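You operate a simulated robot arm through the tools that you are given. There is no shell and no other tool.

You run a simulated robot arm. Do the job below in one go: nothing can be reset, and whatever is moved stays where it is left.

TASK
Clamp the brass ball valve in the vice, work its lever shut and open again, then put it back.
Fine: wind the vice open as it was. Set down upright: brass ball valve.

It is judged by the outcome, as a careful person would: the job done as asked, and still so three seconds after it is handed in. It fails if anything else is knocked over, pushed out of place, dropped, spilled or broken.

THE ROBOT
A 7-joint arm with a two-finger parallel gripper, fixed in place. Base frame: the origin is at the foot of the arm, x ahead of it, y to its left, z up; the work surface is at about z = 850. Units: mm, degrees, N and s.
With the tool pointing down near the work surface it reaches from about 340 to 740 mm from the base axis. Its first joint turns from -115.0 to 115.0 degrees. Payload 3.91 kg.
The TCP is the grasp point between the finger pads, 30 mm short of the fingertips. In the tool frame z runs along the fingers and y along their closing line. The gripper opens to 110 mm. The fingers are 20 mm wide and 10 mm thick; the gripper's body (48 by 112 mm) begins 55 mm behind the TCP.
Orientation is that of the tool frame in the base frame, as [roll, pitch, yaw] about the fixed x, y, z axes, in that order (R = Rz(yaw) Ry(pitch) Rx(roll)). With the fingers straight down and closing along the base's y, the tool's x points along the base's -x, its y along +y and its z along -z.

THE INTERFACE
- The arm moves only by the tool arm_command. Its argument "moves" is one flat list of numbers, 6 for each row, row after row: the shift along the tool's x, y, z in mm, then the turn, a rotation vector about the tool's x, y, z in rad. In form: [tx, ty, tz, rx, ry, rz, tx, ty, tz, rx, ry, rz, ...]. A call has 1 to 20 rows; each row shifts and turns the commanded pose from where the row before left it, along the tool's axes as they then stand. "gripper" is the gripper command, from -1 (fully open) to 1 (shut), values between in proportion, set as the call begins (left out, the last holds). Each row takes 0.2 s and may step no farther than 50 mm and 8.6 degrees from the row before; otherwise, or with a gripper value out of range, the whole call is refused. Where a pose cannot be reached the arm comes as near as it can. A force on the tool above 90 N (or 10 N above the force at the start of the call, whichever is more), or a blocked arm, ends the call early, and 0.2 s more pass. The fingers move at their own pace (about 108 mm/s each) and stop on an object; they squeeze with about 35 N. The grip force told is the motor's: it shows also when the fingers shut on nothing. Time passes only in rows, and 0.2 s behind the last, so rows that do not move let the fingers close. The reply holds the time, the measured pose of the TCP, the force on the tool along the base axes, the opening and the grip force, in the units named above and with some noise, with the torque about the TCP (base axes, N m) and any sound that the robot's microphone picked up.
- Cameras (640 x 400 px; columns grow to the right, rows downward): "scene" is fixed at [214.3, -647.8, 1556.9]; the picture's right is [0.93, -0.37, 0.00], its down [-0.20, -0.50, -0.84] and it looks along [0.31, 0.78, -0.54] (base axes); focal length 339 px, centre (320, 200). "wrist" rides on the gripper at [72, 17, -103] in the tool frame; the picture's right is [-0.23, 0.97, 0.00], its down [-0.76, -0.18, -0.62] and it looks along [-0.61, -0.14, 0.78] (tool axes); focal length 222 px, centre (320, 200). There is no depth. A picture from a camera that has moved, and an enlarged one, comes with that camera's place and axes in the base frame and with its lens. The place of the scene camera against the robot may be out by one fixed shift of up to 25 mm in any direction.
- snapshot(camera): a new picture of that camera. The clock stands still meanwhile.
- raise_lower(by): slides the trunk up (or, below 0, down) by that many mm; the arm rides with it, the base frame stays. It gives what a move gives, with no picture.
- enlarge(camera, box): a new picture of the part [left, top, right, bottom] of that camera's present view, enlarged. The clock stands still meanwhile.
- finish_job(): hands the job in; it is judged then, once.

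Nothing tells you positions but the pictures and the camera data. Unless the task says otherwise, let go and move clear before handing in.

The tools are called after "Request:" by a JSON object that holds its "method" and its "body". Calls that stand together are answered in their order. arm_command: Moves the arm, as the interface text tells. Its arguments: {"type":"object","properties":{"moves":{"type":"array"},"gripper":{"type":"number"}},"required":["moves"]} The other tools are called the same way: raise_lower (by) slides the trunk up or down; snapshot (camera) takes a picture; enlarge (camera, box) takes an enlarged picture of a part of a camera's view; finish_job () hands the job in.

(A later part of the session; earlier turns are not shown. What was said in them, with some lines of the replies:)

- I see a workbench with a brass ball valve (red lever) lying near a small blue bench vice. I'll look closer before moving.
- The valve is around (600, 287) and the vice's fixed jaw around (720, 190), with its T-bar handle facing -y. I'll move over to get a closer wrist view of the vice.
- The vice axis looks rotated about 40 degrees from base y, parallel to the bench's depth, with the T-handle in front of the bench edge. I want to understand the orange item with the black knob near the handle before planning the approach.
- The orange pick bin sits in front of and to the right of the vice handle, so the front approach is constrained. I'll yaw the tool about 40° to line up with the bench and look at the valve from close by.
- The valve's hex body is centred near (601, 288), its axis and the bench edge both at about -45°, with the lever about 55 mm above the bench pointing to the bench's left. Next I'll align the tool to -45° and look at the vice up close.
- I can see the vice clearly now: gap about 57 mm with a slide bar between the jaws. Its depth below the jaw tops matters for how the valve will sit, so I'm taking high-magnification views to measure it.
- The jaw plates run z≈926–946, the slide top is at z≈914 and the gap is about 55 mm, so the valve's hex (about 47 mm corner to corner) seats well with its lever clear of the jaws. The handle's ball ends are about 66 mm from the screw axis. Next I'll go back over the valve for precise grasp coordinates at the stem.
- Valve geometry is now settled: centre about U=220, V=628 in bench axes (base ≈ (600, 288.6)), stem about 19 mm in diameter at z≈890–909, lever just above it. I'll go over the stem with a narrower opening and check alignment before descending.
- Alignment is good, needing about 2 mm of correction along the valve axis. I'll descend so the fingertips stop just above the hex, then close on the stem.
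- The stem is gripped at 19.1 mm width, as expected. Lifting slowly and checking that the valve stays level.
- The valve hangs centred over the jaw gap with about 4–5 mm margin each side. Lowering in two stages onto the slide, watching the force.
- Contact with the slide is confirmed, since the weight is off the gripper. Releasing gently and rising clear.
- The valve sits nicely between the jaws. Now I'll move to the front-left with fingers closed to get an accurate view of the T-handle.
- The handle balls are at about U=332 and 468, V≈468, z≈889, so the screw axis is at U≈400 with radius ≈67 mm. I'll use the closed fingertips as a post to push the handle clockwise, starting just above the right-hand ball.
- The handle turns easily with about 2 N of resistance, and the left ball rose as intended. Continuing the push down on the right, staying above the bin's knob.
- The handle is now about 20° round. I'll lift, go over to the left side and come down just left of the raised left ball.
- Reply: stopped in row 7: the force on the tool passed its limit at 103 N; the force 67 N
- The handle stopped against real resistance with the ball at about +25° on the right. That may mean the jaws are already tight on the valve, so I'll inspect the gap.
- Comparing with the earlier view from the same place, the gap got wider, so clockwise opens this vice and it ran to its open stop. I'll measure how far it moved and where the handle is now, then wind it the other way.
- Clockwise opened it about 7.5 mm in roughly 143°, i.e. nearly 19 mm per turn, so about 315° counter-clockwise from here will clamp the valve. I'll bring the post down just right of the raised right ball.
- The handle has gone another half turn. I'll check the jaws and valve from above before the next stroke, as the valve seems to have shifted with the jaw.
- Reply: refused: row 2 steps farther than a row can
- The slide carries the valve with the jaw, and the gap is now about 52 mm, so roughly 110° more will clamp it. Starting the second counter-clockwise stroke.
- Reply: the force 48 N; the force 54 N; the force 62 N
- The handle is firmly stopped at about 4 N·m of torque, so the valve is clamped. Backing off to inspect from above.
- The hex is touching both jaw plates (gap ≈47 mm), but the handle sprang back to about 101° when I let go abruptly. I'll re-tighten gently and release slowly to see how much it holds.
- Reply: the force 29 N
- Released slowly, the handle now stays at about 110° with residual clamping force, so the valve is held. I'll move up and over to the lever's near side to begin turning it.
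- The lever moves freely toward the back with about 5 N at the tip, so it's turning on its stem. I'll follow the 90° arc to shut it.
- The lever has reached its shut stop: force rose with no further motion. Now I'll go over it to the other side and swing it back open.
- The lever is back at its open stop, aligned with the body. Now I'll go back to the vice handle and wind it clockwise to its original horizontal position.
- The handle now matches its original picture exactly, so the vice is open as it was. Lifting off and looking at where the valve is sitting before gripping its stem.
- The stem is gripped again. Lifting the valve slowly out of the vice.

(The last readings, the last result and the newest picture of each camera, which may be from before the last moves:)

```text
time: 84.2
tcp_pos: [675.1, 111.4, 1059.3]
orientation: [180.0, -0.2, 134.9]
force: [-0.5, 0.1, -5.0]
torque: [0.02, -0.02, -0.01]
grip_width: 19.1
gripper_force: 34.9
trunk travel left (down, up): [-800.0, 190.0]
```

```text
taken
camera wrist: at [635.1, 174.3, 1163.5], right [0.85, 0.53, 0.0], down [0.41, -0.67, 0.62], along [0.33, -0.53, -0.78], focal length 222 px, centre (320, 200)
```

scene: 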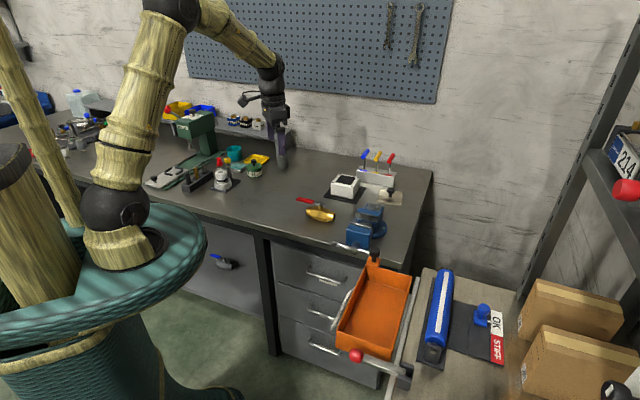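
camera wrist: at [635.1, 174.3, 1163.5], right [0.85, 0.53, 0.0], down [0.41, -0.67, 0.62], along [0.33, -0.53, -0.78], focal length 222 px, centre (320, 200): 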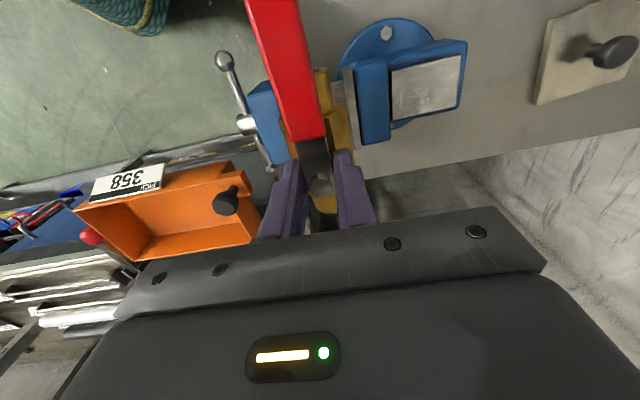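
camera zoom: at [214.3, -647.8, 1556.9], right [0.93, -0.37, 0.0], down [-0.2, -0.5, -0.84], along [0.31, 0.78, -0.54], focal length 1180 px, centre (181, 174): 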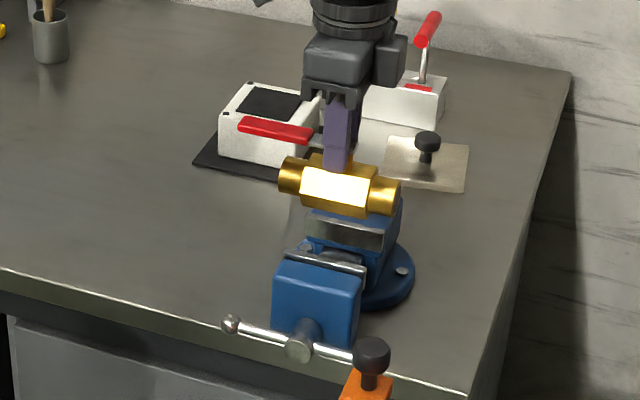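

Request:
{"method": "arm_command", "body": {"moves": [9, 3.7, 0, 0, 0, 0, 16, 6.6, 0, 0, 0, 0, 20, 8.2, 0, 0, 0, 0, 20, 8.2, 0, 0, 0, 0, 20, 8.2, 0, 0, 0, 0, 20, 8.2, 0, 0, 0, 0, 20, 8.2, 0, 0, 0, 0, 20, 8.2, 0, 0, 0, 0, 16, 6.6, 0, 0, 0, 0, 11, 4.5, 0, 0, 0, 0, 7.6, 3.1, 0, 0, 0, 0, 0, 0, 0, 0, 0, 0]}}

Request:
{"method": "snapshot", "body": {"camera": "wrist"}}

Request:
{"method": "enlarge", "body": {"camera": "scene", "box": [270, 140, 370, 230]}}

```text
time: 86.8
tcp_pos: [601.0, 289.1, 1061.2]
orientation: [-180.0, 0.0, 135.0]
force: [0.0, -0.7, -5.2]
torque: [0.01, -0.02, 0.01]
grip_width: 19.1
gripper_force: 35.2
trunk travel left (down, up): [-800.0, 190.0]
```

```text
taken
camera wrist: at [561.7, 353.1, 1163.5], right [0.85, 0.53, 0.0], down [0.41, -0.67, 0.62], along [0.33, -0.53, -0.78], focal length 222 px, centre (320, 200)
```

wrist: 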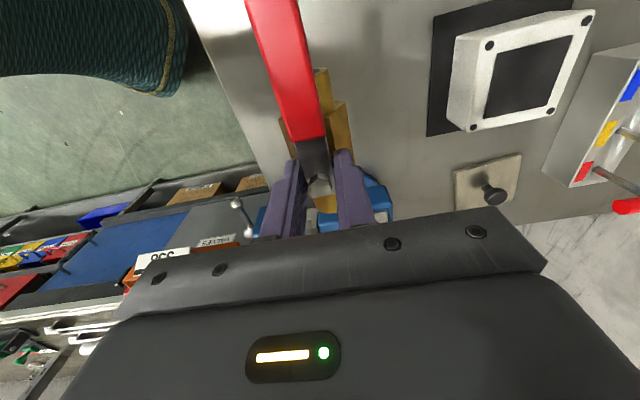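

```text
4.44 times, centred on (320, 185) of scene
camera zoom: at [214.3, -647.8, 1556.9], right [0.93, -0.37, 0.0], down [-0.2, -0.5, -0.84], along [0.31, 0.78, -0.54], focal length 1508 px, centre (320, 267)
```

zoom: 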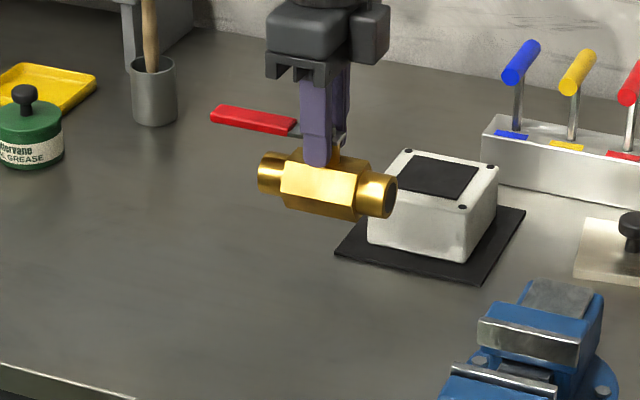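

Request:
{"method": "arm_command", "body": {"moves": [0.5, -0.5, 15, 0, 0, 0, 0, 0, 20, 0, 0, 0, 0, 0, 20, 0, 0, 0, 0, 0, 20, 0, 0, 0, 0, 0, 20, 0, 0, 0, 0, 0, 15, 0, 0, 0, 0, 0, 10, 0, 0, 0, 0, 0, 7, 0, 0, 0, 0, 0, 0, 0, 0, 0]}}

Request:
{"method": "enlarge", "body": {"camera": "scene", "box": [290, 185, 350, 230]}}

```text
time: 88.8
tcp_pos: [599.2, 291.1, 932.7]
orientation: [179.9, -0.1, 135.0]
force: [-0.7, -0.2, -4.6]
torque: [-0.05, 0.0, -0.05]
grip_width: 18.8
gripper_force: 35.3
trunk travel left (down, up): [-800.0, 190.0]
```

```text
8.89 times, centred on (320, 208) of scene
camera zoom: at [214.3, -647.8, 1556.9], right [0.93, -0.37, 0.0], down [-0.2, -0.5, -0.84], along [0.31, 0.78, -0.54], focal length 3016 px, centre (320, 133)
```

zoom: 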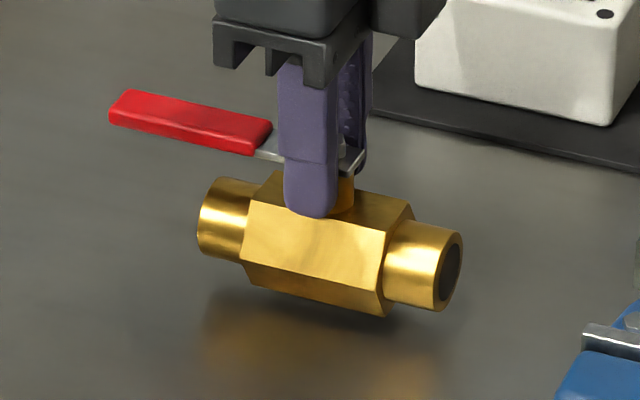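

Request:
{"method": "arm_command", "body": {"moves": [0, 0, 2, 0, 0, 0, 0, 0, 2, 0, 0, 0, 0, 0, 1, 0, 0, 0, 0, 0, 0, 0, 0, 0]}}

Request:
{"method": "arm_command", "body": {"moves": [0, 0, 1, 0, 0, 0, 0, 0, 0, 0, 0, 0]}}

Request:
{"method": "arm_command", "body": {"moves": [0, 0, 1, 0, 0, 0, 0, 0, 0, 0, 0, 0]}}

```text
time: 89.8
tcp_pos: [600.2, 290.1, 928.5]
orientation: [-179.9, -0.2, 135.0]
force: [-1.4, 0.0, -4.2]
torque: [-0.03, 0.03, 0.01]
grip_width: 19.1
gripper_force: 35.0
trunk travel left (down, up): [-800.0, 190.0]
```

```text
time: 90.5
tcp_pos: [600.0, 290.5, 927.5]
orientation: [179.9, -0.1, 134.9]
force: [0.4, -0.2, -4.8]
torque: [-0.03, -0.03, -0.04]
grip_width: 19.0
gripper_force: 34.7
trunk travel left (down, up): [-800.0, 190.0]
```

```text
time: 91.0
tcp_pos: [601.7, 290.1, 925.4]
orientation: [180.0, 0.0, 135.1]
force: [-0.3, -0.3, -4.6]
torque: [0.0, 0.01, 0.03]
grip_width: 19.1
gripper_force: 35.1
trunk travel left (down, up): [-800.0, 190.0]
```

Request:
{"method": "arm_command", "body": {"moves": [0, 0, 1, 0, 0, 0, 0, 0, 0, 0, 0, 0]}}

Request:
{"method": "enlarge", "body": {"camera": "scene", "box": [290, 185, 350, 230]}}

```text
time: 91.7
tcp_pos: [600.3, 291.1, 924.0]
orientation: [179.8, -0.2, 135.0]
force: [-0.6, 0.8, -1.0]
torque: [0.06, 0.11, -0.02]
grip_width: 19.0
gripper_force: 34.8
trunk travel left (down, up): [-800.0, 190.0]
```

```text
8.89 times, centred on (320, 208) of scene
camera zoom: at [214.3, -647.8, 1556.9], right [0.93, -0.37, 0.0], down [-0.2, -0.5, -0.84], along [0.31, 0.78, -0.54], focal length 3016 px, centre (320, 133)
```

zoom: 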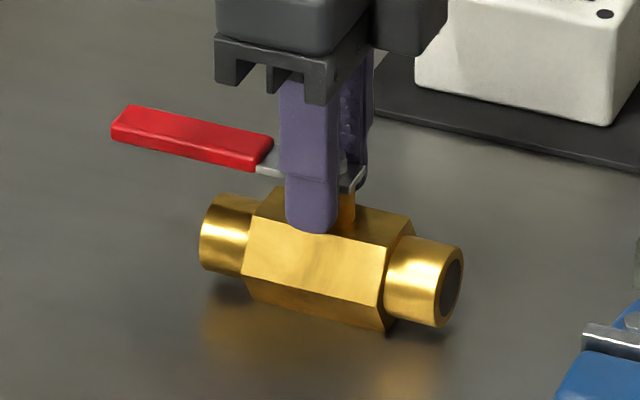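

The valve is touching down within about 1 mm of its original spot. Seating it fully, then releasing and rising clear.

Request:
{"method": "arm_command", "body": {"moves": [0, 0, 0.5, 0, 0, 0, 0, 0, 0, 0, 0, 0]}}

Request:
{"method": "arm_command", "body": {"moves": [0, 0, 0, 0, 0, 0, 0, 0, 0, 0, 0, 0], "gripper": 0.1}}

Request:
{"method": "arm_command", "body": {"moves": [0, 0, -10, 0, 0, 0, 0, 0, -25, 0, 0, 0, 0, 0, -35, 0, 0, 0, 0, 0, -40, 0, 0, 0, 0, 0, -40, 0, 0, 0, 0, 0, 0, 0, 0, 0]}}

Request:
{"method": "enlarge", "body": {"camera": "scene", "box": [290, 185, 350, 230]}}

Request:
{"method": "enlarge", "body": {"camera": "scene", "box": [270, 170, 430, 270]}}

Request:
{"method": "snapshot", "body": {"camera": "scene"}}

```text
time: 92.2
tcp_pos: [600.8, 290.5, 925.7]
orientation: [179.9, -0.2, 135.0]
force: [-0.4, 1.3, 1.5]
torque: [0.18, 0.21, -0.02]
grip_width: 19.1
gripper_force: 35.2
trunk travel left (down, up): [-800.0, 190.0]
```

```text
time: 92.8
tcp_pos: [600.2, 290.3, 924.1]
orientation: [-180.0, -0.1, 135.0]
force: [0.3, 0.3, 1.2]
torque: [-0.01, 0.01, -0.01]
grip_width: 49.5
gripper_force: 0.0
trunk travel left (down, up): [-800.0, 190.0]
```

```text
time: 94.2
tcp_pos: [600.6, 290.6, 1075.3]
orientation: [180.0, -0.1, 135.0]
force: [-0.2, 0.5, 1.2]
torque: [-0.01, 0.0, -0.04]
grip_width: 49.5
gripper_force: 0.0
trunk travel left (down, up): [-800.0, 190.0]
```

```text
8.89 times, centred on (320, 208) of scene
camera zoom: at [214.3, -647.8, 1556.9], right [0.93, -0.37, 0.0], down [-0.2, -0.5, -0.84], along [0.31, 0.78, -0.54], focal length 3016 px, centre (320, 133)
```

zoom: 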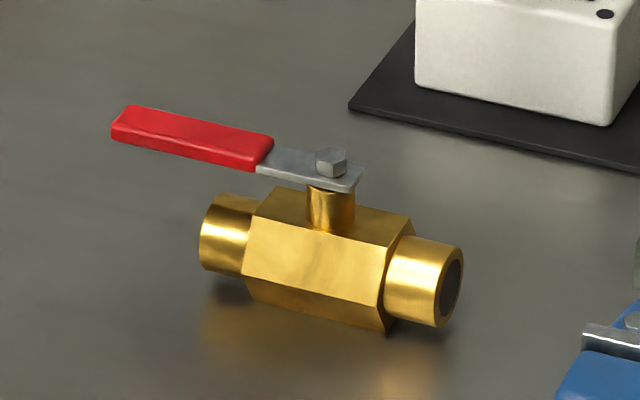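

```text
4.00 times, centred on (350, 220) of scene
camera zoom: at [214.3, -647.8, 1556.9], right [0.93, -0.37, 0.0], down [-0.2, -0.5, -0.84], along [0.31, 0.78, -0.54], focal length 1357 px, centre (200, 120)
```

zoom: 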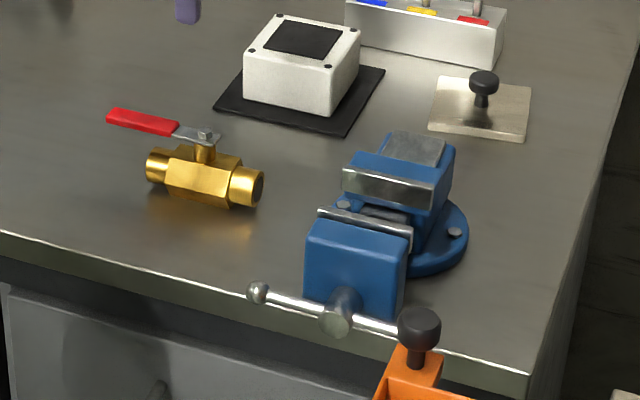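

```text
taken
```

scene: 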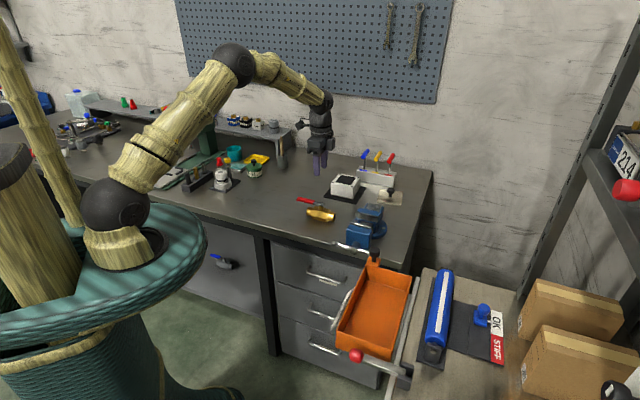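

Everything matches the opening pictures: the valve is upright on its spot with its lever open, the vice gap and handle are as they were, and the arm is clear. Handing the job in.

Request:
{"method": "finish_job", "body": {}}

```text
The job is handed in.
```

The job is done and handed in. I clamped the brass ball valve in the vice, turned its lever to the shut stop and back to the open stop, wound the vice open and put the valve back.

- **Valve:** it is upright within about 1 mm of where it started, with the lever open and in line with the body.
- **Vice:** the jaw gap and handle match the opening pictures.
- **Clamp force:** the vice did not hold its full tightening. The handle sprang back when I first let go. I re-tightened and released it slowly, and it still crept back a little before settling. The hex was touching both jaws, and the valve did not visibly move when I pushed the lever against its stops.
- **Wrong turn first:** I wound the handle clockwise to begin with, which opens this vice, and it ran to its open stop (force peaked at 103 N) before I reversed. I saw no damage.

Nothing else on the bench looks moved, and the arm is clear.
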